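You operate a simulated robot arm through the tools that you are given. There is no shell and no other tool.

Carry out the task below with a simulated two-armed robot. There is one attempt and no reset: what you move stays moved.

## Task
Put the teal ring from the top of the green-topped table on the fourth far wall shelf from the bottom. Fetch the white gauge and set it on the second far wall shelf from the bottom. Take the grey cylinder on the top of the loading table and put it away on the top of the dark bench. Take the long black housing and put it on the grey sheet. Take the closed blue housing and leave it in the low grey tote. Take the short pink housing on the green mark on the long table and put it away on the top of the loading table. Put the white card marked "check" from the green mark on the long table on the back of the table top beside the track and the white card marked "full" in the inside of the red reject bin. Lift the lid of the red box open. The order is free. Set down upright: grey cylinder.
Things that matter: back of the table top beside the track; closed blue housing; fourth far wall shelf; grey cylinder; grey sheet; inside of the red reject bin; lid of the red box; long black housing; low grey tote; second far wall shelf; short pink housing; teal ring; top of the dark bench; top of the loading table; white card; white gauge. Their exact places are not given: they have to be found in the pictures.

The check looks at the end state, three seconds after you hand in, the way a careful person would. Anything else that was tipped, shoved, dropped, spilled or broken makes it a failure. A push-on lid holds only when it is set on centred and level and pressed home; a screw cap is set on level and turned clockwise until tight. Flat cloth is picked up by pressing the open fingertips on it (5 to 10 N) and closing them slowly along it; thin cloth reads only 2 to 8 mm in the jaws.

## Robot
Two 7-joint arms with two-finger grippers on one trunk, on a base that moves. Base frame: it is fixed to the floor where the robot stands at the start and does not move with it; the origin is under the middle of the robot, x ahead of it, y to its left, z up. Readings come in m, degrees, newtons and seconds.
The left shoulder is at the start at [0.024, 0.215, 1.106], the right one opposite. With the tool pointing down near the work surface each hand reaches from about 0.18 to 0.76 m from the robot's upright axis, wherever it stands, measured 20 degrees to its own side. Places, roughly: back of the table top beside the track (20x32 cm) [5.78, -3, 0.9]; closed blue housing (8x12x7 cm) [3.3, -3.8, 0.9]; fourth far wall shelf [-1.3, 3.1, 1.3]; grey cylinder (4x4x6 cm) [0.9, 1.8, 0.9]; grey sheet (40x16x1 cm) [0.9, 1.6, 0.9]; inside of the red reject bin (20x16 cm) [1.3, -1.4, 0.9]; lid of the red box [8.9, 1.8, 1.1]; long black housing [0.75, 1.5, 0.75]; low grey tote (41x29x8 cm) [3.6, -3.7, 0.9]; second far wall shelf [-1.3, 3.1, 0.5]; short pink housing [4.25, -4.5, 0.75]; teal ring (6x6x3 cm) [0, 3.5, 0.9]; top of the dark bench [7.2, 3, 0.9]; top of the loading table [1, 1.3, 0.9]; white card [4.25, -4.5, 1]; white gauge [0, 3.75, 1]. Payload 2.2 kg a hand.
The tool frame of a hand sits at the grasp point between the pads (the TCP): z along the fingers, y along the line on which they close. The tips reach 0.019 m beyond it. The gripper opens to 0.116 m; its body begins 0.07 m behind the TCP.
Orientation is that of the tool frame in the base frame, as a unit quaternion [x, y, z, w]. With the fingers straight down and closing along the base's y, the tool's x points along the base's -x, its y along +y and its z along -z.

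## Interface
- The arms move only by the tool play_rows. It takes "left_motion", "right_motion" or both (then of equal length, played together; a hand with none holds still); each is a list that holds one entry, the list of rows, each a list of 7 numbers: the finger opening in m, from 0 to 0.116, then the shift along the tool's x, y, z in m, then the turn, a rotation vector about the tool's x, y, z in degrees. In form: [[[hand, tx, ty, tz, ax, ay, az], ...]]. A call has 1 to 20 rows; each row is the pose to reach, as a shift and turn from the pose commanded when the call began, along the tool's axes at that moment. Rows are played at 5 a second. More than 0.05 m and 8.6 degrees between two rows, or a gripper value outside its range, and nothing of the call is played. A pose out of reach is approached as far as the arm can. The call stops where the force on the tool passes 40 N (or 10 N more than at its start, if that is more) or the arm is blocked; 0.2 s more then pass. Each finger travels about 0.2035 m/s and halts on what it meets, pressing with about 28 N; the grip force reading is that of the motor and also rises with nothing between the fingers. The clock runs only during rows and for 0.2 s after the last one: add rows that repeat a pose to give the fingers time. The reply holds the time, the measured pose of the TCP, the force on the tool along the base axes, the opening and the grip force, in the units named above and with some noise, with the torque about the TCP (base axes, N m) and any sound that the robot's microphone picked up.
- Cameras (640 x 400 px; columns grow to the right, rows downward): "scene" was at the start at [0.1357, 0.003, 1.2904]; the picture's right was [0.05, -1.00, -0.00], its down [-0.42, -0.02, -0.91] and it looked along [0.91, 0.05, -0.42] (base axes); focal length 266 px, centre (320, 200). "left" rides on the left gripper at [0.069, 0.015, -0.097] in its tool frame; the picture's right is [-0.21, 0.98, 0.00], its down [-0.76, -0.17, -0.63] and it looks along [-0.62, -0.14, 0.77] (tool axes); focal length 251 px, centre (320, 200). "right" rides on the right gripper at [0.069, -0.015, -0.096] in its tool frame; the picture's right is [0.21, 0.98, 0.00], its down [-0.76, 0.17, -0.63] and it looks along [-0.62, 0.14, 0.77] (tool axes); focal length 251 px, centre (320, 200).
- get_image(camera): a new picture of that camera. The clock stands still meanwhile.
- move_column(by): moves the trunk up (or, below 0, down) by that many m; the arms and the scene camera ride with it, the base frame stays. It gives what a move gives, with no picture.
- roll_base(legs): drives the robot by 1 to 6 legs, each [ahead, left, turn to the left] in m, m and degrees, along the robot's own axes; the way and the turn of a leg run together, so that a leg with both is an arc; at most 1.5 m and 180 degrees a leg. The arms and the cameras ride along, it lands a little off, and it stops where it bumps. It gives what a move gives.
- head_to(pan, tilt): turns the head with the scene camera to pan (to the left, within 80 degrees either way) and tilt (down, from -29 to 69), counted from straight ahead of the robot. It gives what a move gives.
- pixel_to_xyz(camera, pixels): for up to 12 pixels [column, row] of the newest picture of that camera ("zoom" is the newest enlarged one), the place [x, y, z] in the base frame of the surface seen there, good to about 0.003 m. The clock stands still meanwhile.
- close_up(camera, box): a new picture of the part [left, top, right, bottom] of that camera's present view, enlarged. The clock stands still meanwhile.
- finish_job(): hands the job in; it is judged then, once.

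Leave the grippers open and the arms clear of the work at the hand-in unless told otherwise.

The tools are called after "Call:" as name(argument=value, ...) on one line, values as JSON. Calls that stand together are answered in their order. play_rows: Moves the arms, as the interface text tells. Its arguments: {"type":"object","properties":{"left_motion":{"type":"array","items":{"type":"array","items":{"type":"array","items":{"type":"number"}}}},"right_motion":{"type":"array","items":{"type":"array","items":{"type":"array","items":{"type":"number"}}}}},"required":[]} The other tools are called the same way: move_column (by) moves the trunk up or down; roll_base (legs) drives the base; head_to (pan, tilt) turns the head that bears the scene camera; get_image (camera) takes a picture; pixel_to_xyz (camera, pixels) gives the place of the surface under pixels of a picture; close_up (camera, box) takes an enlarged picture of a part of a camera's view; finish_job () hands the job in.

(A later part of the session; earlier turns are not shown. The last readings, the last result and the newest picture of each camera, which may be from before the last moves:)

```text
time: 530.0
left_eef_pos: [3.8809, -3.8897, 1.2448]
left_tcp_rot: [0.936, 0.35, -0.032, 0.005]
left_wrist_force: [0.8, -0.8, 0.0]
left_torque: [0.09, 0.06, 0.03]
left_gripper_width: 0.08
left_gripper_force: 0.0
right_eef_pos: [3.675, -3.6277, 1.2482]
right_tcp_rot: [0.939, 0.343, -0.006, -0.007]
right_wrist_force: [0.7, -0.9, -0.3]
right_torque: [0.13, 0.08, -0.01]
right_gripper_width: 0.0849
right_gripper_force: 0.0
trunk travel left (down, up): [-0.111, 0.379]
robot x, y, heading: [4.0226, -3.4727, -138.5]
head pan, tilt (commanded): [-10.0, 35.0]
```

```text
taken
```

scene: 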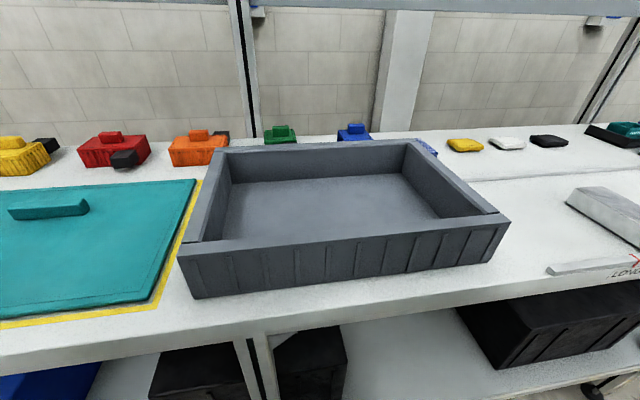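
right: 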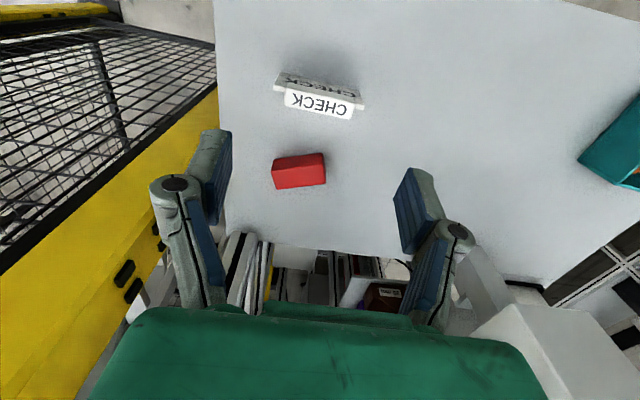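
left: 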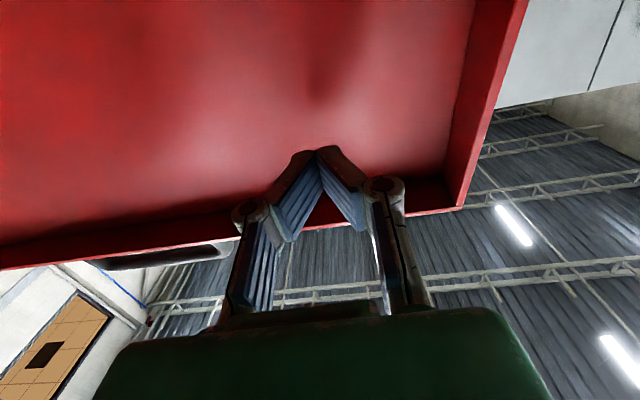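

I see the empty tote and the blue housing at (353,131). I enlarge.

Call:
close_up(camera="scene", box=[310, 105, 410, 165])

Call:
pixel_to_xyz(camera="zoom", pixels=[[270, 135], [250, 150], [300, 145], [195, 200], [380, 200], [280, 190], [180, 185], [385, 180], [290, 130], [240, 130], [330, 130], [280, 245]])

Call:
pixel_to_xyz(camera="scene", pixels=[[182, 255], [508, 222], [420, 142], [218, 150], [320, 195], [350, 220], [300, 170], [330, 270]])

```text
6.40 times, centred on (360, 135) of scene
```

zoom: 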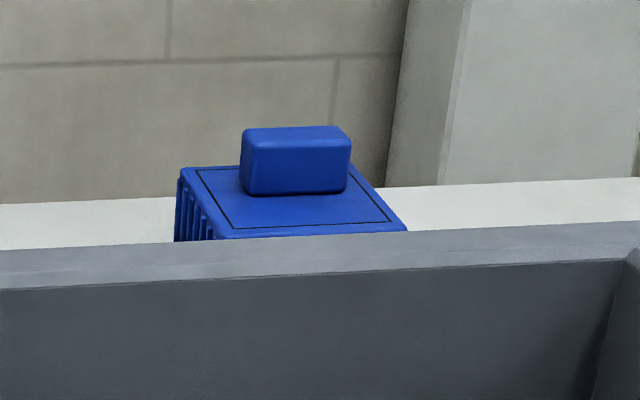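

```text
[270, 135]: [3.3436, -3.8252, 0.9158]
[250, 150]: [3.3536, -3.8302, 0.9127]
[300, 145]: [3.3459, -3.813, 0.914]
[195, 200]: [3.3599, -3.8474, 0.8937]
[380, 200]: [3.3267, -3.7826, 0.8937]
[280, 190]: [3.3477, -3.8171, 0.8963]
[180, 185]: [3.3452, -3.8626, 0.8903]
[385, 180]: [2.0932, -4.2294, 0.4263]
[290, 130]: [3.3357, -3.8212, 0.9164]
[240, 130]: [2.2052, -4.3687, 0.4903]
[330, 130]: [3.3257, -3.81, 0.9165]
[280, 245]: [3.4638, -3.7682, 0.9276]
```

```text
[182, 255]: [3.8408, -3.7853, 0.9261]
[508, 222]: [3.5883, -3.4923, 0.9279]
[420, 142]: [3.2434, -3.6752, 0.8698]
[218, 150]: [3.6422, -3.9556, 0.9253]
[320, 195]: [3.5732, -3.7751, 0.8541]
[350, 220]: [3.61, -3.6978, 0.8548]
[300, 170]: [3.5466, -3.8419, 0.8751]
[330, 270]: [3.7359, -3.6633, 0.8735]
```

Block centre about (3.337, -3.820), top z 0.9165, 4.4 cm wide; tote centre about (3.615, -3.724), floor z 0.854. The right hand reaches over with a 30° forward tilt.

Call:
play_rows(right_motion=[[[0.085, -0.0346, -0.006, 0.0238, 0, -2.7, 0], [0.085, -0.0692, -0.0121, 0.0476, 0, -5.5, 0], [0.08, -0.1038, -0.0181, 0.0714, 0, -8.2, 0], [0.075, -0.1384, -0.0241, 0.0952, 0, -10.9, 0], [0.07, -0.173, -0.0302, 0.119, 0, -13.6, 0], [0.07, -0.2076, -0.0362, 0.1427, 0, -16.4, 0], [0.07, -0.2422, -0.0423, 0.1665, 0, -19.1, 0], [0.07, -0.2768, -0.0483, 0.1903, 0, -21.8, 0], [0.07, -0.3114, -0.0543, 0.2141, 0, -24.5, 0], [0.07, -0.346, -0.0604, 0.2379, 0, -27.3, 0], [0.07, -0.3806, -0.0664, 0.2617, 0, -30, 0], [0.07, -0.3806, -0.0664, 0.2617, 0, -30, 0]]])

Call:
head_to(pan=-10, tilt=35)

Call:
get_image(camera="right")

Call:
get_image(camera="scene")

```text
time: 532.6
left_eef_pos: [3.8616, -3.8637, 1.251]
left_tcp_rot: [0.937, 0.347, -0.029, 0.017]
left_wrist_force: [-0.3, 1.2, -0.4]
left_torque: [-0.05, 0.0, 0.01]
left_gripper_width: 0.0801
left_gripper_force: 0.1
right_eef_pos: [3.3191, -3.7988, 0.9876]
right_tcp_rot: [0.907, 0.33, -0.246, 0.091]
right_wrist_force: [-0.6, -0.1, 0.8]
right_torque: [-0.04, -0.02, 0.0]
right_gripper_width: 0.0699
right_gripper_force: 0.0
trunk travel left (down, up): [-0.111, 0.379]
robot x, y, heading: [4.0192, -3.4735, -138.7]
head pan, tilt (commanded): [-10.0, 35.0]
```

```text
time: 533.2
left_eef_pos: [3.8853, -3.8954, 1.245]
left_tcp_rot: [0.936, 0.351, -0.033, 0.003]
left_wrist_force: [1.5, -1.9, 0.6]
left_torque: [0.11, 0.12, 0.01]
left_gripper_width: 0.0803
left_gripper_force: 0.2
right_eef_pos: [3.3424, -3.8234, 0.9916]
right_tcp_rot: [0.905, 0.335, -0.25, 0.08]
right_wrist_force: [0.6, -0.3, 0.4]
right_torque: [0.1, 0.07, -0.05]
right_gripper_width: 0.0699
right_gripper_force: 0.0
trunk travel left (down, up): [-0.111, 0.379]
robot x, y, heading: [4.0251, -3.4757, -138.8]
head pan, tilt (commanded): [-10.0, 35.0]
```

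```text
taken
```

right: 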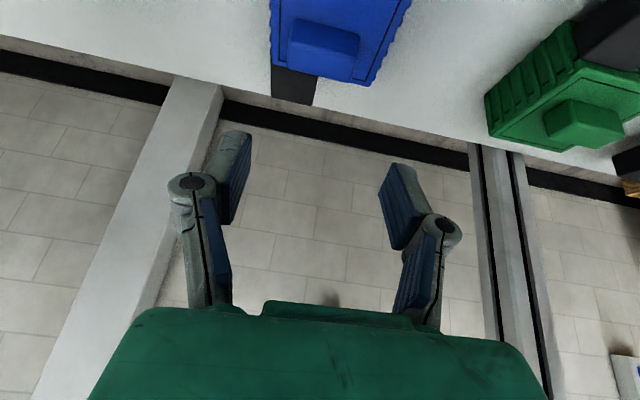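

```text
taken
```

scene: 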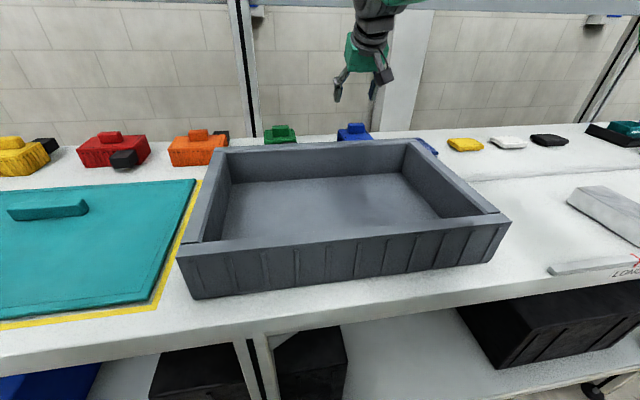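

It sways a bit with the trunk raised. I let it settle.

Call:
head_to(pan=-10, tilt=35)

Call:
head_to(pan=-10, tilt=35)

Call:
head_to(pan=-10, tilt=35)

Call:
head_to(pan=-10, tilt=35)

Call:
head_to(pan=-10, tilt=35)

Call:
head_to(pan=-10, tilt=35)

```text
time: 533.8
left_eef_pos: [3.8644, -3.8747, 1.2467]
left_tcp_rot: [0.937, 0.349, -0.027, 0.01]
left_wrist_force: [0.4, -0.4, 0.4]
left_torque: [0.02, 0.03, -0.02]
left_gripper_width: 0.0799
left_gripper_force: 0.1
right_eef_pos: [3.3261, -3.8073, 0.9886]
right_tcp_rot: [0.906, 0.332, -0.247, 0.089]
right_wrist_force: [0.2, -0.1, -0.6]
right_torque: [0.0, 0.04, -0.01]
right_gripper_width: 0.0698
right_gripper_force: 0.1
trunk travel left (down, up): [-0.111, 0.379]
robot x, y, heading: [4.0203, -3.4738, -138.9]
head pan, tilt (commanded): [-10.0, 35.0]
```

```text
time: 534.4
left_eef_pos: [3.8465, -3.8511, 1.2512]
left_tcp_rot: [0.937, 0.347, -0.026, 0.022]
left_wrist_force: [-0.3, 0.1, 0.1]
left_torque: [-0.07, -0.05, -0.03]
left_gripper_width: 0.0799
left_gripper_force: 0.2
right_eef_pos: [3.3067, -3.7871, 0.9834]
right_tcp_rot: [0.908, 0.327, -0.242, 0.096]
right_wrist_force: [-0.6, 0.9, -0.2]
right_torque: [-0.06, -0.05, 0.04]
right_gripper_width: 0.0699
right_gripper_force: 0.0
trunk travel left (down, up): [-0.111, 0.379]
robot x, y, heading: [4.0195, -3.4685, -138.9]
head pan, tilt (commanded): [-10.0, 35.0]
```

```text
time: 535.0
left_eef_pos: [3.8659, -3.8729, 1.249]
left_tcp_rot: [0.937, 0.347, -0.031, 0.012]
left_wrist_force: [0.5, -0.4, -0.2]
left_torque: [0.0, -0.02, -0.03]
left_gripper_width: 0.0801
left_gripper_force: 0.1
right_eef_pos: [3.3264, -3.8075, 0.9881]
right_tcp_rot: [0.907, 0.331, -0.246, 0.088]
right_wrist_force: [-0.7, 0.1, 0.7]
right_torque: [-0.02, -0.02, -0.01]
right_gripper_width: 0.0699
right_gripper_force: 0.0
trunk travel left (down, up): [-0.111, 0.379]
robot x, y, heading: [4.0225, -3.4672, -138.8]
head pan, tilt (commanded): [-10.0, 35.0]
```

```text
time: 535.6
left_eef_pos: [3.8811, -3.8915, 1.2456]
left_tcp_rot: [0.936, 0.35, -0.031, 0.004]
left_wrist_force: [0.5, 0.1, 1.8]
left_torque: [0.05, 0.09, 0.04]
left_gripper_width: 0.0798
left_gripper_force: 0.1
right_eef_pos: [3.3401, -3.8222, 0.9914]
right_tcp_rot: [0.905, 0.335, -0.25, 0.082]
right_wrist_force: [1.4, -1.4, -0.1]
right_torque: [0.04, 0.08, -0.03]
right_gripper_width: 0.0698
right_gripper_force: 0.0
trunk travel left (down, up): [-0.111, 0.379]
robot x, y, heading: [4.0249, -3.4723, -138.7]
head pan, tilt (commanded): [-10.0, 35.0]
```

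```text
time: 536.2
left_eef_pos: [3.8591, -3.8687, 1.2478]
left_tcp_rot: [0.937, 0.348, -0.026, 0.014]
left_wrist_force: [-0.3, 0.4, -0.9]
left_torque: [-0.02, -0.02, 0.01]
left_gripper_width: 0.0798
left_gripper_force: 0.0
right_eef_pos: [3.3205, -3.8009, 0.9864]
right_tcp_rot: [0.907, 0.33, -0.246, 0.09]
right_wrist_force: [0.6, -0.3, 1.1]
right_torque: [0.0, -0.02, 0.01]
right_gripper_width: 0.0698
right_gripper_force: 0.0
trunk travel left (down, up): [-0.111, 0.379]
robot x, y, heading: [4.0204, -3.4665, -138.9]
head pan, tilt (commanded): [-10.0, 35.0]
```

```text
time: 536.8
left_eef_pos: [3.85, -3.8563, 1.2504]
left_tcp_rot: [0.937, 0.348, -0.026, 0.02]
left_wrist_force: [-0.9, 0.6, -1.2]
left_torque: [-0.08, -0.11, -0.01]
left_gripper_width: 0.0798
left_gripper_force: 0.1
right_eef_pos: [3.3099, -3.7896, 0.9843]
right_tcp_rot: [0.908, 0.327, -0.245, 0.095]
right_wrist_force: [-0.4, 0.7, 0.2]
right_torque: [-0.08, -0.03, 0.08]
right_gripper_width: 0.0696
right_gripper_force: 0.1
trunk travel left (down, up): [-0.111, 0.379]
robot x, y, heading: [4.0165, -3.464, -139.0]
head pan, tilt (commanded): [-10.0, 35.0]
```

Sway persists with the trunk raised. I raise the right hand 0.1 m and lower the trunk 0.1 m, which was the stable setting.

Call:
play_rows(right_motion=[[[0.07, -0.0125, 0, -0.0217, 0, 0, 0], [0.07, -0.025, 0, -0.0433, 0, 0, 0], [0.07, -0.0375, 0, -0.065, 0, 0, 0], [0.07, -0.05, 0, -0.0866, 0, 0, 0]]])

Call:
move_column(by=-0.11)

Call:
head_to(pan=-10, tilt=35)

Call:
head_to(pan=-10, tilt=35)

Call:
head_to(pan=-10, tilt=35)

Call:
head_to(pan=-10, tilt=35)

```text
time: 537.8
left_eef_pos: [3.8569, -3.8636, 1.2478]
left_tcp_rot: [0.937, 0.348, -0.026, 0.015]
left_wrist_force: [-0.6, 0.3, -0.8]
left_torque: [-0.05, -0.05, -0.01]
left_gripper_width: 0.0801
left_gripper_force: 0.1
right_eef_pos: [3.3157, -3.7953, 1.0856]
right_tcp_rot: [0.908, 0.329, -0.244, 0.091]
right_wrist_force: [-0.2, 0.6, 0.3]
right_torque: [-0.02, -0.01, 0.05]
right_gripper_width: 0.0702
right_gripper_force: 0.0
trunk travel left (down, up): [-0.111, 0.379]
robot x, y, heading: [4.0174, -3.4705, -139.0]
head pan, tilt (commanded): [-10.0, 35.0]
```

```text
time: 539.2
left_eef_pos: [3.8548, -3.8593, 1.1402]
left_tcp_rot: [0.937, 0.347, -0.028, 0.019]
left_wrist_force: [-1.0, 0.9, -0.8]
left_torque: [-0.04, -0.06, -0.03]
left_gripper_width: 0.0797
left_gripper_force: 0.1
right_eef_pos: [3.3127, -3.7914, 0.9749]
right_tcp_rot: [0.908, 0.329, -0.244, 0.093]
right_wrist_force: [-1.1, 1.6, -0.2]
right_torque: [-0.05, -0.07, 0.05]
right_gripper_width: 0.0697
right_gripper_force: 0.0
trunk travel left (down, up): [-0.001, 0.489]
robot x, y, heading: [4.0166, -3.4674, -138.8]
head pan, tilt (commanded): [-10.0, 35.0]
```

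```text
time: 539.8
left_eef_pos: [3.8687, -3.8735, 1.1391]
left_tcp_rot: [0.937, 0.349, -0.03, 0.012]
left_wrist_force: [0.2, 0.3, 0.3]
left_torque: [0.02, -0.01, 0.02]
left_gripper_width: 0.0801
left_gripper_force: 0.1
right_eef_pos: [3.3258, -3.8053, 0.9787]
right_tcp_rot: [0.907, 0.331, -0.247, 0.087]
right_wrist_force: [-0.8, 0.1, 0.1]
right_torque: [-0.01, -0.01, -0.01]
right_gripper_width: 0.0698
right_gripper_force: 0.0
trunk travel left (down, up): [-0.001, 0.489]
robot x, y, heading: [4.0221, -3.4705, -138.7]
head pan, tilt (commanded): [-10.0, 35.0]
```

```text
time: 540.4
left_eef_pos: [3.873, -3.8814, 1.1376]
left_tcp_rot: [0.936, 0.35, -0.031, 0.008]
left_wrist_force: [0.5, 0.5, 0.2]
left_torque: [0.02, 0.03, 0.0]
left_gripper_width: 0.08
left_gripper_force: 0.0
right_eef_pos: [3.3308, -3.8119, 0.9787]
right_tcp_rot: [0.906, 0.332, -0.247, 0.085]
right_wrist_force: [1.0, -0.2, 0.5]
right_torque: [0.02, 0.0, -0.03]
right_gripper_width: 0.0697
right_gripper_force: 0.1
trunk travel left (down, up): [-0.001, 0.489]
robot x, y, heading: [4.0212, -3.4735, -138.9]
head pan, tilt (commanded): [-10.0, 35.0]
```

```text
time: 541.0
left_eef_pos: [3.8632, -3.8712, 1.1392]
left_tcp_rot: [0.937, 0.348, -0.029, 0.012]
left_wrist_force: [1.4, 0.0, 0.0]
left_torque: [0.0, 0.0, 0.01]
left_gripper_width: 0.0799
left_gripper_force: 0.1
right_eef_pos: [3.3228, -3.8024, 0.9769]
right_tcp_rot: [0.907, 0.331, -0.247, 0.09]
right_wrist_force: [-0.3, 0.3, -0.4]
right_torque: [-0.01, 0.01, -0.03]
right_gripper_width: 0.0698
right_gripper_force: 0.0
trunk travel left (down, up): [-0.001, 0.489]
robot x, y, heading: [4.0223, -3.4688, -138.7]
head pan, tilt (commanded): [-10.0, 35.0]
```

```text
time: 541.6
left_eef_pos: [3.8595, -3.8672, 1.1386]
left_tcp_rot: [0.937, 0.348, -0.028, 0.016]
left_wrist_force: [-0.3, 0.8, -0.7]
left_torque: [0.0, -0.04, 0.01]
left_gripper_width: 0.0797
left_gripper_force: 0.1
right_eef_pos: [3.3179, -3.7986, 0.9769]
right_tcp_rot: [0.907, 0.33, -0.245, 0.091]
right_wrist_force: [-0.8, 0.0, 0.0]
right_torque: [-0.05, -0.01, 0.03]
right_gripper_width: 0.0701
right_gripper_force: 0.0
trunk travel left (down, up): [-0.001, 0.489]
robot x, y, heading: [4.0192, -3.4689, -139.1]
head pan, tilt (commanded): [-10.0, 35.0]
```

Call:
head_to(pan=-10, tilt=35)

Call:
head_to(pan=-10, tilt=35)

Call:
head_to(pan=-10, tilt=35)

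Call:
get_image(camera="right")

Call:
pixel_to_xyz(camera="right", pixels=[[290, 30], [355, 40], [350, 75], [290, 70], [325, 50], [320, 20], [280, 60], [365, 85]])

```text
time: 542.2
left_eef_pos: [3.8646, -3.8726, 1.1374]
left_tcp_rot: [0.937, 0.348, -0.029, 0.013]
left_wrist_force: [0.0, 0.6, 0.0]
left_torque: [-0.02, -0.02, -0.01]
left_gripper_width: 0.0798
left_gripper_force: 0.1
right_eef_pos: [3.3245, -3.8027, 0.9767]
right_tcp_rot: [0.907, 0.331, -0.246, 0.088]
right_wrist_force: [-0.9, -0.3, 0.5]
right_torque: [0.01, -0.02, 0.01]
right_gripper_width: 0.0701
right_gripper_force: 0.0
trunk travel left (down, up): [-0.001, 0.489]
robot x, y, heading: [4.0219, -3.4732, -138.8]
head pan, tilt (commanded): [-10.0, 35.0]
```

```text
time: 542.8
left_eef_pos: [3.8654, -3.8737, 1.1386]
left_tcp_rot: [0.937, 0.349, -0.029, 0.011]
left_wrist_force: [0.9, -0.3, -0.2]
left_torque: [0.01, 0.02, 0.0]
left_gripper_width: 0.08
left_gripper_force: 0.1
right_eef_pos: [3.3262, -3.8068, 0.9774]
right_tcp_rot: [0.906, 0.332, -0.246, 0.087]
right_wrist_force: [0.1, 0.0, -0.4]
right_torque: [0.01, -0.01, -0.03]
right_gripper_width: 0.0699
right_gripper_force: 0.1
trunk travel left (down, up): [-0.001, 0.489]
robot x, y, heading: [4.0214, -3.4701, -138.8]
head pan, tilt (commanded): [-10.0, 35.0]
```

```text
time: 543.4
left_eef_pos: [3.8639, -3.8717, 1.1381]
left_tcp_rot: [0.937, 0.349, -0.029, 0.012]
left_wrist_force: [0.7, 0.0, 0.0]
left_torque: [-0.01, -0.02, -0.03]
left_gripper_width: 0.0798
left_gripper_force: 0.1
right_eef_pos: [3.323, -3.8028, 0.9773]
right_tcp_rot: [0.907, 0.33, -0.246, 0.088]
right_wrist_force: [0.4, 0.4, -0.9]
right_torque: [0.01, 0.01, -0.02]
right_gripper_width: 0.0699
right_gripper_force: 0.0
trunk travel left (down, up): [-0.001, 0.489]
robot x, y, heading: [4.0213, -3.4673, -138.8]
head pan, tilt (commanded): [-10.0, 35.0]
```

```text
taken
```

right: 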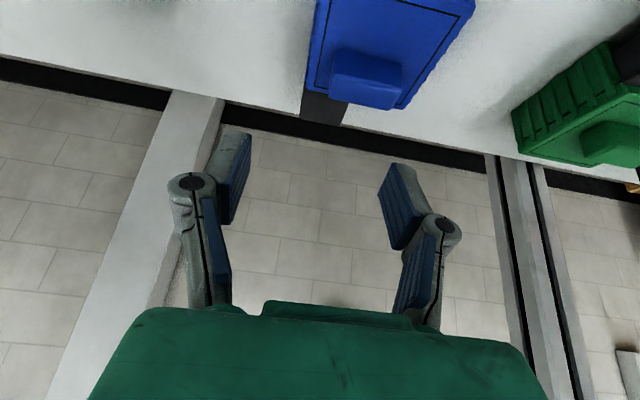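

```text
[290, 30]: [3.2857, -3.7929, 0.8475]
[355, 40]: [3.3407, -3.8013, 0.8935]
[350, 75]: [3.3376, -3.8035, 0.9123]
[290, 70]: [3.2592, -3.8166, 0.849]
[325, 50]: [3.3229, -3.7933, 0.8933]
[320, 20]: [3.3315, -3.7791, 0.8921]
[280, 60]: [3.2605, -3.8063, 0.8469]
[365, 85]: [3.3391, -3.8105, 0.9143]
```

Call:
pixel_to_xyz(camera="right", pixels=[[335, 80], [396, 95], [388, 104], [335, 93], [362, 98], [340, 70], [400, 82], [365, 90]])

```text
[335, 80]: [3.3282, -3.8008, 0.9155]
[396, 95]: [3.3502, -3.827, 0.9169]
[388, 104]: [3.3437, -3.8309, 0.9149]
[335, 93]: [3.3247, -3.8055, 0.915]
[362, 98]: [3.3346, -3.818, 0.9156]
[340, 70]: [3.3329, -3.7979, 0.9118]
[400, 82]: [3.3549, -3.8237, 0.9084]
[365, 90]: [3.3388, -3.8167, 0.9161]
```

Settled. The block's centre is 18 mm to the left of the fingers' middle. I shift, lower 60 mm and close.

Call:
play_rows(right_motion=[[[0.07, 0, 0.006, 0, 0, 0, 0], [0.07, 0, 0.012, 0, 0, 0, 0], [0.07, 0, 0.0182, 0, 0, 0, 0], [0.07, 0.008, 0.0182, 0.0138, 0, 0, 0], [0.07, 0.016, 0.0182, 0.0276, 0, 0, 0], [0.07, 0.024, 0.0182, 0.0414, 0, 0, 0], [0.07, 0.0302, 0.0182, 0.0518, 0, 0, 0], [0.07, 0.0302, 0.0182, 0.0518, 0, 0, 0]]])

Call:
get_image(camera="right")

```text
time: 545.2
left_eef_pos: [3.8644, -3.8728, 1.1382]
left_tcp_rot: [0.937, 0.349, -0.028, 0.012]
left_wrist_force: [0.6, 0.0, 0.9]
left_torque: [0.02, 0.04, 0.0]
left_gripper_width: 0.0798
left_gripper_force: 0.0
right_eef_pos: [3.3354, -3.8181, 0.918]
right_tcp_rot: [0.907, 0.331, -0.246, 0.088]
right_wrist_force: [0.2, 0.4, -0.5]
right_torque: [-0.03, 0.0, 0.01]
right_gripper_width: 0.0699
right_gripper_force: 0.0
trunk travel left (down, up): [-0.001, 0.489]
robot x, y, heading: [4.0184, -3.4677, -138.6]
head pan, tilt (commanded): [-10.0, 35.0]
```

```text
taken
```

right: 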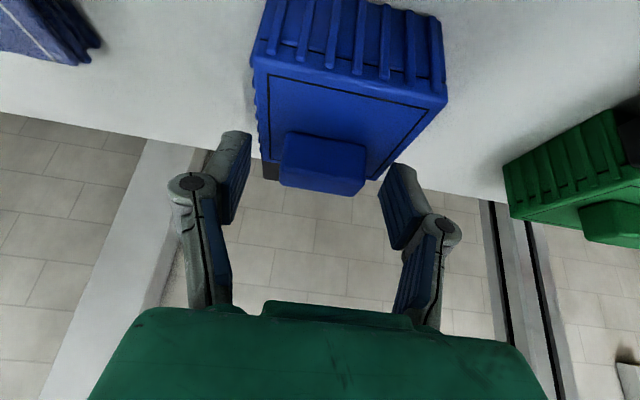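

The grip block is centred between the fingers. I close.

Call:
play_rows(right_motion=[[[0.06, 0, 0, 0, 0, 0, 0], [0.05, 0, 0, 0, 0, 0, 0], [0.04, 0, 0, 0, 0, 0, 0], [0.025, 0, 0, 0, 0, 0, 0], [0.025, 0, 0, 0, 0, 0, 0]]])

Call:
get_image(camera="right")

```text
time: 546.4
left_eef_pos: [3.8649, -3.8725, 1.1378]
left_tcp_rot: [0.937, 0.349, -0.029, 0.012]
left_wrist_force: [0.3, -0.1, 0.4]
left_torque: [0.01, 0.0, 0.0]
left_gripper_width: 0.0799
left_gripper_force: 0.1
right_eef_pos: [3.335, -3.8172, 0.918]
right_tcp_rot: [0.906, 0.331, -0.248, 0.089]
right_wrist_force: [-2.3, 0.5, 6.0]
right_torque: [0.07, 0.02, 0.06]
right_gripper_width: 0.0401
right_gripper_force: 27.7
trunk travel left (down, up): [-0.001, 0.489]
robot x, y, heading: [4.0206, -3.4679, -138.8]
head pan, tilt (commanded): [-10.0, 35.0]
```

```text
taken
```

right: 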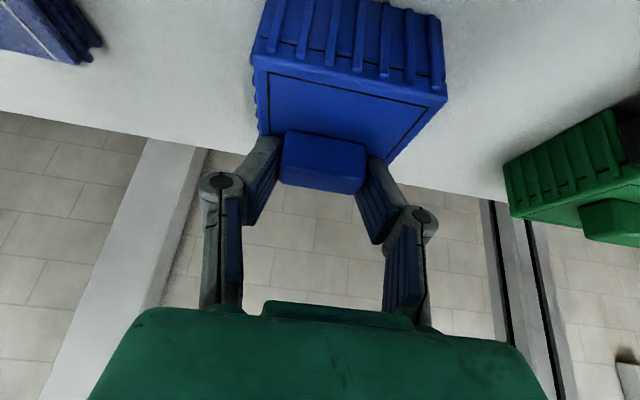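

Gripped (40 mm). I lift 4 cm and check whether the whole housing comes up.

Call:
play_rows(right_motion=[[[0.025, -0.005, 0, -0.0086, 0, 0, 0], [0.025, -0.01, 0, -0.0173, 0, 0, 0], [0.025, -0.0151, 0, -0.0259, 0, 0, 0], [0.025, -0.0202, 0, -0.0345, 0, 0, 0]]])

Call:
get_image(camera="right")

Call:
close_up(camera="scene", box=[260, 60, 460, 180])

```text
time: 547.4
left_eef_pos: [3.8633, -3.872, 1.1383]
left_tcp_rot: [0.937, 0.348, -0.029, 0.012]
left_wrist_force: [0.2, 0.4, -0.2]
left_torque: [-0.01, -0.02, -0.02]
left_gripper_width: 0.0799
left_gripper_force: 0.0
right_eef_pos: [3.3346, -3.8168, 0.9568]
right_tcp_rot: [0.907, 0.331, -0.247, 0.088]
right_wrist_force: [0.2, 0.5, -2.1]
right_torque: [-0.02, -0.03, -0.01]
right_gripper_width: 0.0406
right_gripper_force: 28.2
trunk travel left (down, up): [-0.001, 0.489]
robot x, y, heading: [4.0214, -3.4673, -138.8]
head pan, tilt (commanded): [-10.0, 35.0]
```

```text
taken
```

right: 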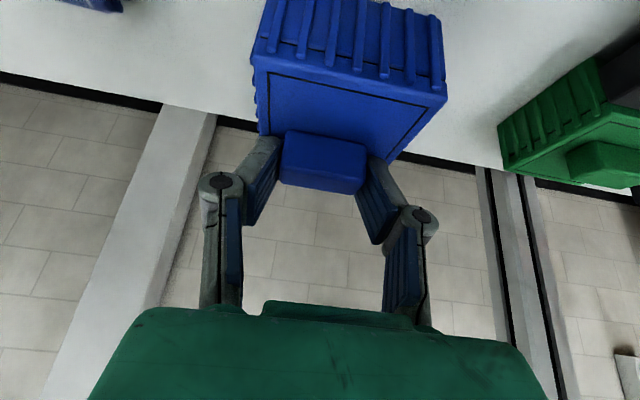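

```text
3.20 times, centred on (360, 120) of scene
```

zoom: 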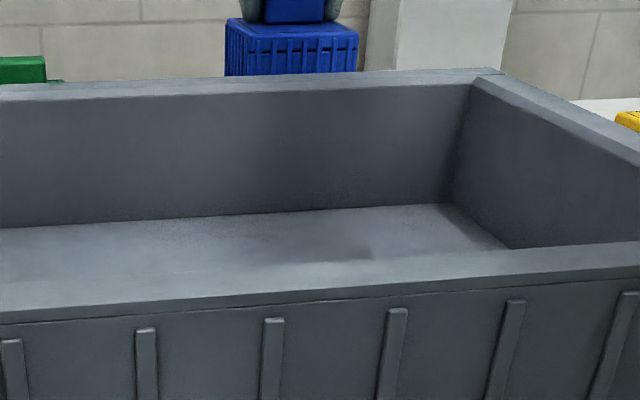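

The whole housing lifts as one piece. I raise it to clear the rim and bring it over the tote's middle.

Call:
play_rows(right_motion=[[[0.025, -0.0189, 0, -0.0324, 0, 0, 0], [0.025, -0.0378, 0, -0.0647, 0, 0, 0], [0.025, -0.0077, 0.0156, -0.0824, 0, 0, 0], [0.025, 0.0224, 0.0312, -0.1001, 0, 0, 0], [0.025, 0.0525, 0.0468, -0.1178, 0, 0, 0], [0.025, 0.0826, 0.0625, -0.1355, 0, 0, 0], [0.025, 0.1127, 0.0781, -0.1532, 0, 0, 0], [0.025, 0.1428, 0.0937, -0.1709, 0, 0, 0], [0.025, 0.1729, 0.1093, -0.1886, 0, 0, 0], [0.025, 0.1729, 0.1093, -0.1886, 0, 0, 0]]])

Call:
get_image(camera="right")

Call:
get_image(camera="scene")

```text
time: 549.6
left_eef_pos: [3.8636, -3.8713, 1.1376]
left_tcp_rot: [0.937, 0.348, -0.029, 0.013]
left_wrist_force: [-0.1, 0.8, 0.6]
left_torque: [0.02, -0.06, -0.04]
left_gripper_width: 0.0801
left_gripper_force: 0.0
right_eef_pos: [3.5918, -3.7417, 1.0303]
right_tcp_rot: [0.907, 0.331, -0.246, 0.089]
right_wrist_force: [0.6, 0.8, -1.5]
right_torque: [-0.02, 0.01, 0.0]
right_gripper_width: 0.0404
right_gripper_force: 27.9
right hand out of reach, approached as far as the arm can: row 2
trunk travel left (down, up): [-0.001, 0.489]
robot x, y, heading: [4.0182, -3.4716, -138.7]
head pan, tilt (commanded): [-10.0, 35.0]
```

```text
taken
```

right: 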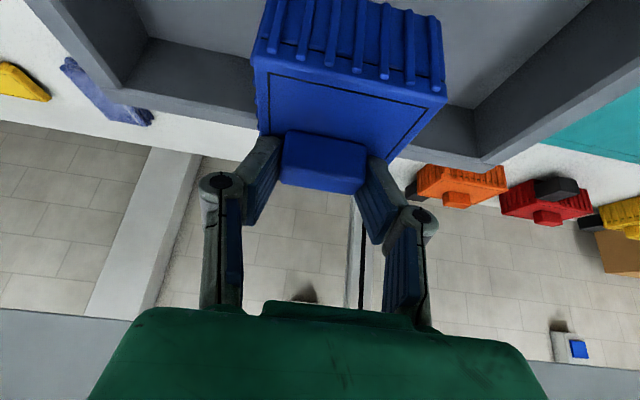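

```text
taken
```

scene: 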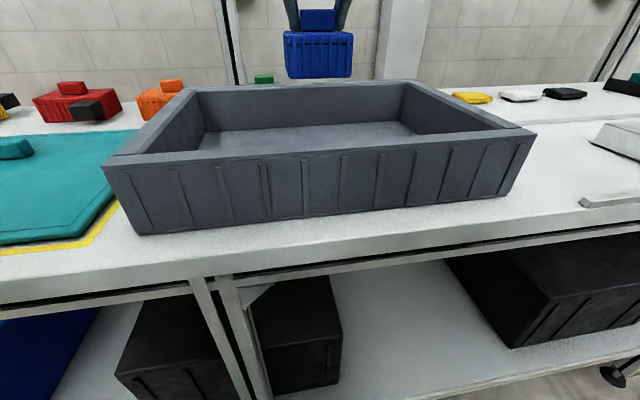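

Over the tote. I lower the housing slowly to the tote floor.

Call:
play_rows(right_motion=[[[0.025, 0.0151, 0, 0.0259, 0, 0, 0], [0.025, 0.0302, 0, 0.0518, 0, 0, 0], [0.025, 0.0428, 0, 0.0734, 0, 0, 0], [0.025, 0.0484, 0, 0.0828, 0, 0, 0], [0.025, 0.0514, 0, 0.088, 0, 0, 0], [0.025, 0.0529, 0, 0.0906, 0, 0, 0], [0.025, 0.0539, 0, 0.0923, 0, 0, 0], [0.025, 0.0539, 0, 0.0923, 0, 0, 0]]])

Call:
get_image(camera="right")

```text
time: 551.4
left_eef_pos: [3.8649, -3.8736, 1.1374]
left_tcp_rot: [0.937, 0.348, -0.029, 0.013]
left_wrist_force: [0.7, 0.0, 0.0]
left_torque: [0.02, 0.01, 0.03]
left_gripper_width: 0.0801
left_gripper_force: 0.0
right_eef_pos: [3.5931, -3.744, 0.9257]
right_tcp_rot: [0.907, 0.331, -0.246, 0.088]
right_wrist_force: [-0.5, -0.7, -1.4]
right_torque: [0.02, 0.01, -0.01]
right_gripper_width: 0.0404
right_gripper_force: 28.1
trunk travel left (down, up): [-0.001, 0.489]
robot x, y, heading: [4.0204, -3.4693, -138.8]
head pan, tilt (commanded): [-10.0, 35.0]
```

```text
taken
```

right: 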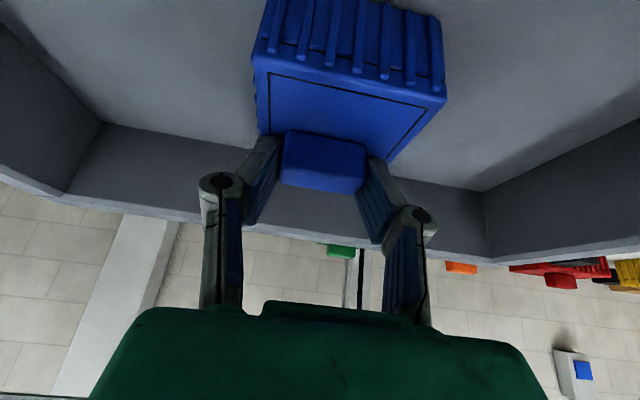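

Call:
play_rows(right_motion=[[[0.025, 0.0008, 0, 0.0013, 0, 0, 0], [0.025, 0.0015, 0, 0.0026, 0, 0, 0], [0.025, 0.0023, 0, 0.0039, 0, 0, 0], [0.025, 0.003, 0, 0.0052, 0, 0, 0], [0.025, 0.003, 0, 0.0052, 0, 0, 0]]])

```text
time: 552.6
left_eef_pos: [3.8653, -3.8709, 1.1401]
left_tcp_rot: [0.937, 0.349, -0.029, 0.013]
left_wrist_force: [1.6, -0.4, -0.2]
left_torque: [0.0, 0.01, 0.02]
left_gripper_width: 0.0801
left_gripper_force: 0.0
right_eef_pos: [3.5929, -3.7428, 0.9237]
right_tcp_rot: [0.905, 0.331, -0.25, 0.091]
right_wrist_force: [-5.8, 1.8, 37.7]
right_torque: [-0.02, 0.38, 0.09]
right_gripper_width: 0.0404
right_gripper_force: 28.0
trunk travel left (down, up): [-0.001, 0.489]
robot x, y, heading: [4.0225, -3.4729, -138.8]
head pan, tilt (commanded): [-10.0, 35.0]
```

Contact. I ease up 3 mm, open, and lift the hand straight up.

Call:
play_rows(right_motion=[[[0.025, -0.0008, 0, -0.0013, 0, 0, 0], [0.025, -0.0015, 0, -0.0026, 0, 0, 0], [0.045, -0.0015, 0, -0.0026, 0, 0, 0], [0.06, -0.0015, 0, -0.0026, 0, 0, 0], [0.07, -0.0015, 0, -0.0026, 0, 0, 0], [0.07, -0.0151, 0, -0.0259, 0, 0, 0], [0.07, -0.0353, 0, -0.0604, 0, 0, 0], [0.07, -0.0554, 0, -0.0949, 0, 0, 0], [0.07, -0.0756, 0, -0.1295, 0, 0, 0]]])

Call:
get_image(camera="right")

Call:
get_image(camera="scene")

```text
time: 554.6
left_eef_pos: [3.8662, -3.8732, 1.1383]
left_tcp_rot: [0.937, 0.348, -0.029, 0.012]
left_wrist_force: [0.7, -0.4, 0.2]
left_torque: [0.02, 0.01, -0.04]
left_gripper_width: 0.0799
left_gripper_force: 0.2
right_eef_pos: [3.5939, -3.7414, 1.0689]
right_tcp_rot: [0.906, 0.331, -0.246, 0.088]
right_wrist_force: [0.3, -0.1, -0.1]
right_torque: [0.0, -0.07, 0.02]
right_gripper_width: 0.07
right_gripper_force: 0.0
trunk travel left (down, up): [-0.001, 0.489]
robot x, y, heading: [4.0229, -3.468, -138.7]
head pan, tilt (commanded): [-10.0, 35.0]
```

```text
taken
```

right: 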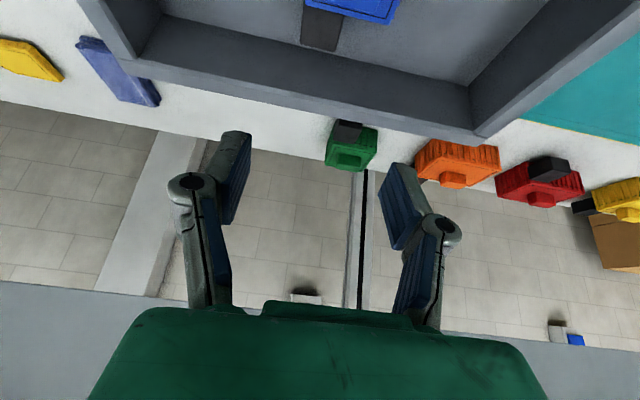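

```text
taken
```

scene: 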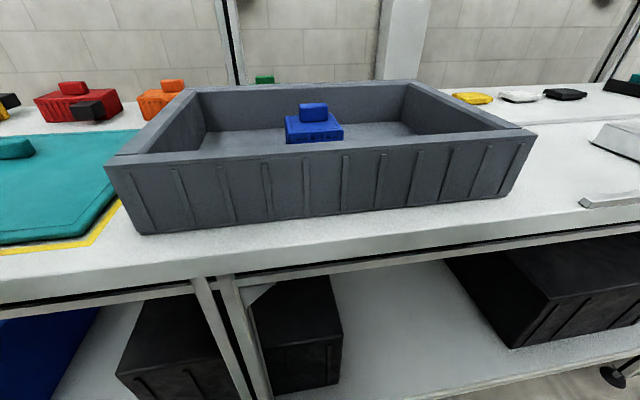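

The blue housing rests in the tote. I fold the right hand back to vertical and drive back to the green-marked end.

Call:
play_rows(right_motion=[[[0.08, 0.0153, -0.02, -0.0252, 0, 6, 0], [0.08, 0.0307, -0.04, -0.0504, 0, 12, 0], [0.08, 0.046, -0.06, -0.0755, 0, 18, 0], [0.08, 0.0614, -0.08, -0.1007, 0, 24, 0], [0.08, 0.0767, -0.1, -0.1259, 0, 30, 0], [0.08, 0.0767, -0.1, -0.1259, 0, 30, 0]]])

Call:
roll_base(legs=[[0, 0.9, 0]])

Call:
head_to(pan=0, tilt=45)

Call:
head_to(pan=0, tilt=45)

Call:
get_image(camera="scene")

```text
time: 556.0
left_eef_pos: [3.8641, -3.872, 1.138]
left_tcp_rot: [0.937, 0.348, -0.028, 0.013]
left_wrist_force: [0.5, 0.2, -0.7]
left_torque: [0.0, -0.01, 0.0]
left_gripper_width: 0.0803
left_gripper_force: 0.0
right_eef_pos: [3.6276, -3.5819, 1.1392]
right_tcp_rot: [0.939, 0.343, -0.002, 0.0]
right_wrist_force: [-0.2, 0.9, 0.3]
right_torque: [0.02, 0.0, 0.01]
right_gripper_width: 0.0801
right_gripper_force: 0.0
trunk travel left (down, up): [-0.001, 0.489]
robot x, y, heading: [4.0175, -3.4689, -138.8]
head pan, tilt (commanded): [-10.0, 35.0]
```

```text
time: 560.8
left_eef_pos: [4.4585, -4.5523, 1.1385]
left_tcp_rot: [0.938, 0.346, -0.028, 0.013]
left_wrist_force: [0.1, 0.5, 0.5]
left_torque: [-0.02, 0.0, -0.01]
left_gripper_width: 0.08
left_gripper_force: 0.0
right_eef_pos: [4.2221, -4.2617, 1.1397]
right_tcp_rot: [0.94, 0.341, -0.003, 0.0]
right_wrist_force: [1.1, -0.1, -1.0]
right_torque: [0.0, 0.04, -0.04]
right_gripper_width: 0.08
right_gripper_force: 0.0
trunk travel left (down, up): [-0.001, 0.489]
robot x, y, heading: [4.6149, -4.1496, -138.8]
head pan, tilt (commanded): [-10.0, 35.0]
```

```text
time: 561.5
left_eef_pos: [4.4585, -4.5512, 1.1395]
left_tcp_rot: [0.937, 0.348, -0.03, 0.014]
left_wrist_force: [-0.2, -0.2, 0.9]
left_torque: [0.01, 0.01, 0.03]
left_gripper_width: 0.0803
left_gripper_force: 0.0
right_eef_pos: [4.2234, -4.261, 1.1406]
right_tcp_rot: [0.94, 0.342, -0.003, 0.0]
right_wrist_force: [-0.4, 0.2, 0.2]
right_torque: [0.0, 0.0, -0.04]
right_gripper_width: 0.0799
right_gripper_force: 0.0
trunk travel left (down, up): [-0.001, 0.489]
robot x, y, heading: [4.6165, -4.1478, -139.0]
head pan, tilt (commanded): [0.0, 45.0]
```

```text
time: 562.1
left_eef_pos: [4.4593, -4.5501, 1.1393]
left_tcp_rot: [0.937, 0.348, -0.03, 0.013]
left_wrist_force: [-0.5, -1.1, 0.9]
left_torque: [-0.02, 0.03, -0.02]
left_gripper_width: 0.0803
left_gripper_force: 0.0
right_eef_pos: [4.2233, -4.2605, 1.1416]
right_tcp_rot: [0.94, 0.341, -0.004, -0.001]
right_wrist_force: [-0.5, 0.1, 0.1]
right_torque: [0.0, -0.01, -0.04]
right_gripper_width: 0.0799
right_gripper_force: 0.1
trunk travel left (down, up): [-0.001, 0.489]
robot x, y, heading: [4.6145, -4.1436, -139.0]
head pan, tilt (commanded): [0.0, 45.0]
```

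```text
taken
```

scene: 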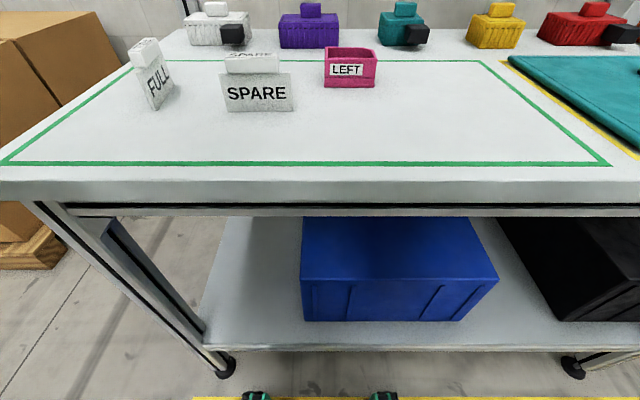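

I enlarge the pink housing to fix the grasp.

Call:
close_up(camera="scene", box=[310, 35, 390, 95])

Call:
pixel_to_xyz(camera="zoom", pixels=[[118, 178], [530, 190], [125, 105], [500, 105], [540, 150], [320, 180], [300, 103], [118, 400], [520, 400], [115, 385], [525, 385], [320, 210]])

```text
6.67 times, centred on (350, 65) of scene
```

zoom: 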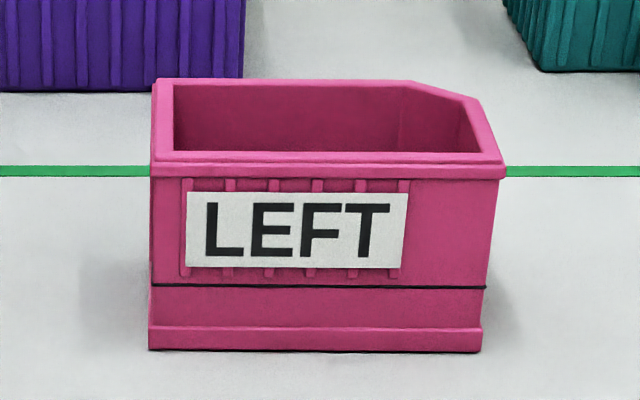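

```text
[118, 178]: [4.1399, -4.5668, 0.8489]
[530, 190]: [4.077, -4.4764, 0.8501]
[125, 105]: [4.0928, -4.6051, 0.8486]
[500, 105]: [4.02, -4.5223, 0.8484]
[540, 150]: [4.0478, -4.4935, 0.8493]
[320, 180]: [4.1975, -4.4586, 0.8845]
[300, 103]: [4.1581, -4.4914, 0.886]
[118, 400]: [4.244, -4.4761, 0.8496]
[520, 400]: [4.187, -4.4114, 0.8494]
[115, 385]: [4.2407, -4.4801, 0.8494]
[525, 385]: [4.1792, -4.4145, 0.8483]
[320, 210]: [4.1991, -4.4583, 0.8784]
```

Pink housing: 8 cm wide, 5 cm deep, centre about (4.177, -4.476), rim z 0.889. I move the right hand above it, opening 110 mm.

Call:
play_rows(right_motion=[[[0.09, -0.0248, 0.0194, 0.0202, 0, 0, 0], [0.1, -0.0497, 0.0388, 0.0405, 0, 0, 0], [0.11, -0.0745, 0.0582, 0.0607, 0, 0, 0], [0.11, -0.0993, 0.0777, 0.0809, 0, 0, 0], [0.11, -0.1241, 0.0971, 0.1011, 0, 0, 0], [0.11, -0.149, 0.1165, 0.1214, 0, 0, 0], [0.11, -0.1738, 0.1359, 0.1416, 0, 0, 0], [0.11, -0.1738, 0.1359, 0.1416, 0, 0, 0]]])

Call:
get_image(camera="right")

```text
time: 563.9
left_eef_pos: [4.4602, -4.5518, 1.1386]
left_tcp_rot: [0.937, 0.348, -0.03, 0.012]
left_wrist_force: [0.0, 0.2, -0.1]
left_torque: [-0.03, 0.03, -0.03]
left_gripper_width: 0.0799
left_gripper_force: 0.0
right_eef_pos: [4.1782, -4.48, 0.9998]
right_tcp_rot: [0.94, 0.342, -0.004, 0.0]
right_wrist_force: [0.4, 0.0, 0.2]
right_torque: [0.01, 0.01, -0.01]
right_gripper_width: 0.1101
right_gripper_force: 0.2
trunk travel left (down, up): [-0.001, 0.489]
robot x, y, heading: [4.6155, -4.1475, -139.0]
head pan, tilt (commanded): [0.0, 45.0]
```

```text
taken
```

right: 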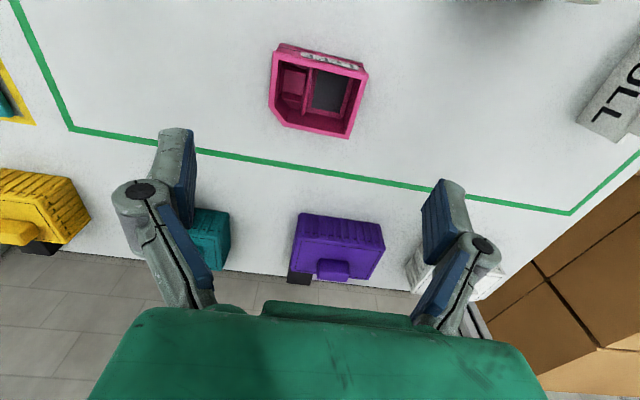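

Call:
pixel_to_xyz(camera="right", pixels=[[273, 55], [367, 75], [350, 135], [283, 122], [270, 110], [365, 100], [320, 60], [320, 130], [278, 50], [272, 85]])

```text
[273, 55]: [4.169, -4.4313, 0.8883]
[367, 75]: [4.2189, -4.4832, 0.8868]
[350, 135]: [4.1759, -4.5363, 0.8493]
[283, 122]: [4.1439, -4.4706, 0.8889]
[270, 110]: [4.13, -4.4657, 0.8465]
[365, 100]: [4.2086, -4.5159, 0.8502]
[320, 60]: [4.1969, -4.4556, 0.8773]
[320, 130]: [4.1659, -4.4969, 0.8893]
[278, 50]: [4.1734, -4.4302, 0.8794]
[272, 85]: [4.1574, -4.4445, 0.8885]
```

The housing is turned 4° from the hand and 5 mm to the right; I correct, descend to z 0.873 and close.

Call:
play_rows(right_motion=[[[0.11, 0.002, -0.0056, 0.03, 0, 0, -2], [0.11, 0.002, -0.0056, 0.06, 0, 0, -4], [0.11, 0.002, -0.0056, 0.09, 0, 0, -4], [0.11, 0.002, -0.0056, 0.115, 0, 0, -4], [0.11, 0.002, -0.0056, 0.1268, 0, 0, -4], [0.11, 0.002, -0.0056, 0.1268, 0, 0, -4], [0.095, 0.002, -0.0056, 0.1268, 0, 0, -4], [0.08, 0.002, -0.0056, 0.1268, 0, 0, -4], [0.06, 0.002, -0.0056, 0.1268, 0, 0, -4], [0.055, 0.002, -0.0056, 0.1268, 0, 0, -4], [0.055, 0.002, -0.0056, 0.1268, 0, 0, -4]]])

Call:
get_image(camera="right")

```text
time: 566.3
left_eef_pos: [4.46, -4.5517, 1.1384]
left_tcp_rot: [0.937, 0.348, -0.029, 0.012]
left_wrist_force: [-0.1, -0.1, -0.4]
left_torque: [0.0, 0.02, 0.0]
left_gripper_width: 0.0798
left_gripper_force: 0.1
right_eef_pos: [4.1739, -4.473, 0.8753]
right_tcp_rot: [0.928, 0.374, -0.004, 0.0]
right_wrist_force: [0.7, -0.6, 1.0]
right_torque: [0.03, -0.02, -0.02]
right_gripper_width: 0.0728
right_gripper_force: 28.1
trunk travel left (down, up): [-0.001, 0.489]
robot x, y, heading: [4.6127, -4.144, -139.4]
head pan, tilt (commanded): [0.0, 45.0]
```

```text
taken
```

right: 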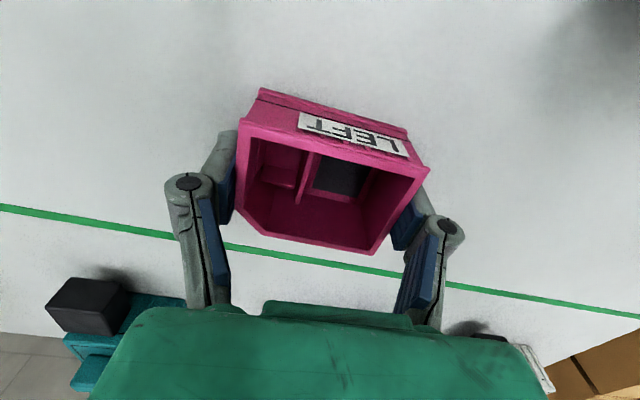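

Gripped (73 mm; bottom 26 mm below the TCP). I lift and retract it.

Call:
play_rows(right_motion=[[[0.055, 0, 0, -0.03, 0, 0, 0], [0.055, 0, 0, -0.07, 0, 0, 0], [0.055, 0, 0, -0.11, 0, 0, 0], [0.055, 0.03, -0.02, -0.14, 0, 0, 0], [0.055, 0.06, -0.04, -0.17, 0, 0, 0], [0.055, 0.09, -0.06, -0.2, 0, 0, 0], [0.055, 0.12, -0.08, -0.23, 0, 0, 0], [0.055, 0.15, -0.11, -0.25, 0, 0, 0]]])

Call:
get_image(camera="right")

Call:
close_up(camera="scene", box=[110, 25, 210, 120])

Call:
pixel_to_xyz(camera="zoom", pixels=[[170, 120], [230, 100], [240, 150], [280, 120], [260, 200], [190, 160], [300, 330], [340, 250], [280, 350], [220, 130]])

```text
time: 568.1
left_eef_pos: [4.4576, -4.5478, 1.1398]
left_tcp_rot: [0.937, 0.347, -0.03, 0.014]
left_wrist_force: [-0.5, 0.0, -0.5]
left_torque: [-0.05, -0.01, -0.01]
left_gripper_width: 0.08
left_gripper_force: 0.1
right_eef_pos: [4.2034, -4.2815, 1.1221]
right_tcp_rot: [0.928, 0.374, -0.003, 0.001]
right_wrist_force: [-0.2, 0.4, -1.3]
right_torque: [0.0, 0.02, -0.01]
right_gripper_width: 0.0727
right_gripper_force: 28.0
trunk travel left (down, up): [-0.001, 0.489]
robot x, y, heading: [4.6184, -4.1506, -138.7]
head pan, tilt (commanded): [0.0, 45.0]
```

```text
taken
```

right: 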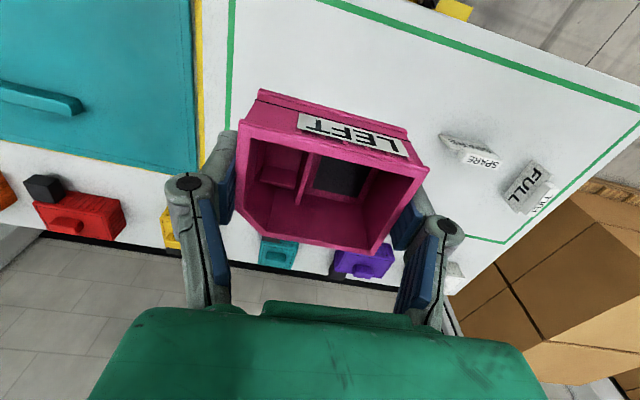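

```text
4.21 times, centred on (160, 72) of scene
```

zoom: 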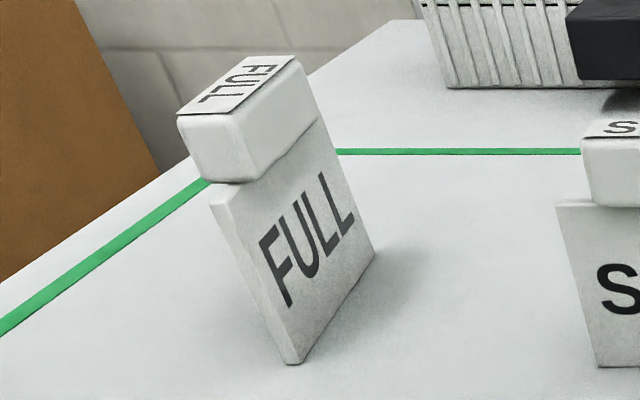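

```text
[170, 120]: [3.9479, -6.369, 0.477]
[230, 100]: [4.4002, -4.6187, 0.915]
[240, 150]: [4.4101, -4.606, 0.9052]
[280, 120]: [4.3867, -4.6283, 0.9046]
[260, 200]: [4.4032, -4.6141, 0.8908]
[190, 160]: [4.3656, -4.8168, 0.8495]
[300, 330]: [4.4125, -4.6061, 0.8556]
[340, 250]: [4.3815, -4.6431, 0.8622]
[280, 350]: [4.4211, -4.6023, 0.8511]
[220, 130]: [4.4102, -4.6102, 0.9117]
```

Call:
pixel_to_xyz(camera="zoom", pixels=[[190, 110], [232, 112], [292, 65], [252, 62], [240, 85], [215, 110], [272, 60], [310, 110], [185, 140], [230, 165]])

```text
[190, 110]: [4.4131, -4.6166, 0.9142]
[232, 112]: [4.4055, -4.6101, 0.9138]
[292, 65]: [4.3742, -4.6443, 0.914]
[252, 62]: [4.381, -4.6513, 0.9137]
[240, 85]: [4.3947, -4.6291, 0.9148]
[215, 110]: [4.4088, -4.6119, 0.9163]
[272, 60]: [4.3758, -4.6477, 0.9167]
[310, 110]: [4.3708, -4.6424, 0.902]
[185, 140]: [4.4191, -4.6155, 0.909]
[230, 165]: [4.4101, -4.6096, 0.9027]
```

FULL's block: centre (4.3935, -4.6306), long axis at -133°, top z 0.915. I move the left hand above it with a 6.6° yaw, to close across its thin side.

Call:
play_rows(left_motion=[[[0.07, -0.0186, 0.004, 0.0293, 0, 0.8, -1.3], [0.06, -0.0372, 0.0081, 0.0586, 0, 1.5, -2.6], [0.06, -0.0559, 0.0121, 0.0878, 0, 2.3, -4], [0.06, -0.0745, 0.0162, 0.1171, 0, 3, -5.3], [0.06, -0.0931, 0.0202, 0.1464, 0, 3.8, -6.6], [0.06, -0.0931, 0.0202, 0.1464, 0, 3.8, -6.6]]])

Call:
get_image(camera="left")

```text
time: 569.5
left_eef_pos: [4.397, -4.6348, 0.999]
left_tcp_rot: [0.916, 0.401, 0.0, 0.0]
left_wrist_force: [-0.1, 0.8, 0.4]
left_torque: [0.0, 0.03, 0.0]
left_gripper_width: 0.0603
left_gripper_force: 0.0
right_eef_pos: [4.2072, -4.2847, 1.1233]
right_tcp_rot: [0.928, 0.374, -0.004, 0.001]
right_wrist_force: [0.5, -0.6, -1.3]
right_torque: [-0.01, 0.03, 0.02]
right_gripper_width: 0.0726
right_gripper_force: 28.3
trunk travel left (down, up): [-0.001, 0.489]
robot x, y, heading: [4.6156, -4.1524, -138.5]
head pan, tilt (commanded): [0.0, 45.0]
```

```text
taken
```

left: 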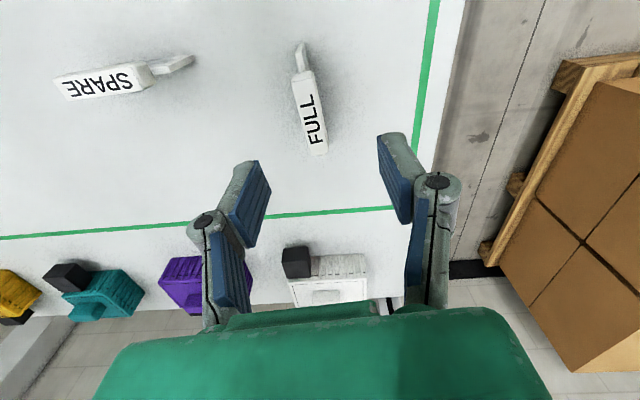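

Call:
pixel_to_xyz(camera="left", pixels=[[296, 78], [313, 78], [327, 148], [311, 152], [310, 112], [303, 50], [298, 72], [320, 153]])

```text
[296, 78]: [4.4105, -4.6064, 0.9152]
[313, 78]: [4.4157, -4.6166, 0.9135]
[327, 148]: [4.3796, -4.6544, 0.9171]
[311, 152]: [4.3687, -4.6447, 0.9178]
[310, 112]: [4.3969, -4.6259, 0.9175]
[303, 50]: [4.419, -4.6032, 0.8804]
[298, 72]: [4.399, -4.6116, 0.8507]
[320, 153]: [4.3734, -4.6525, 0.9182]
```

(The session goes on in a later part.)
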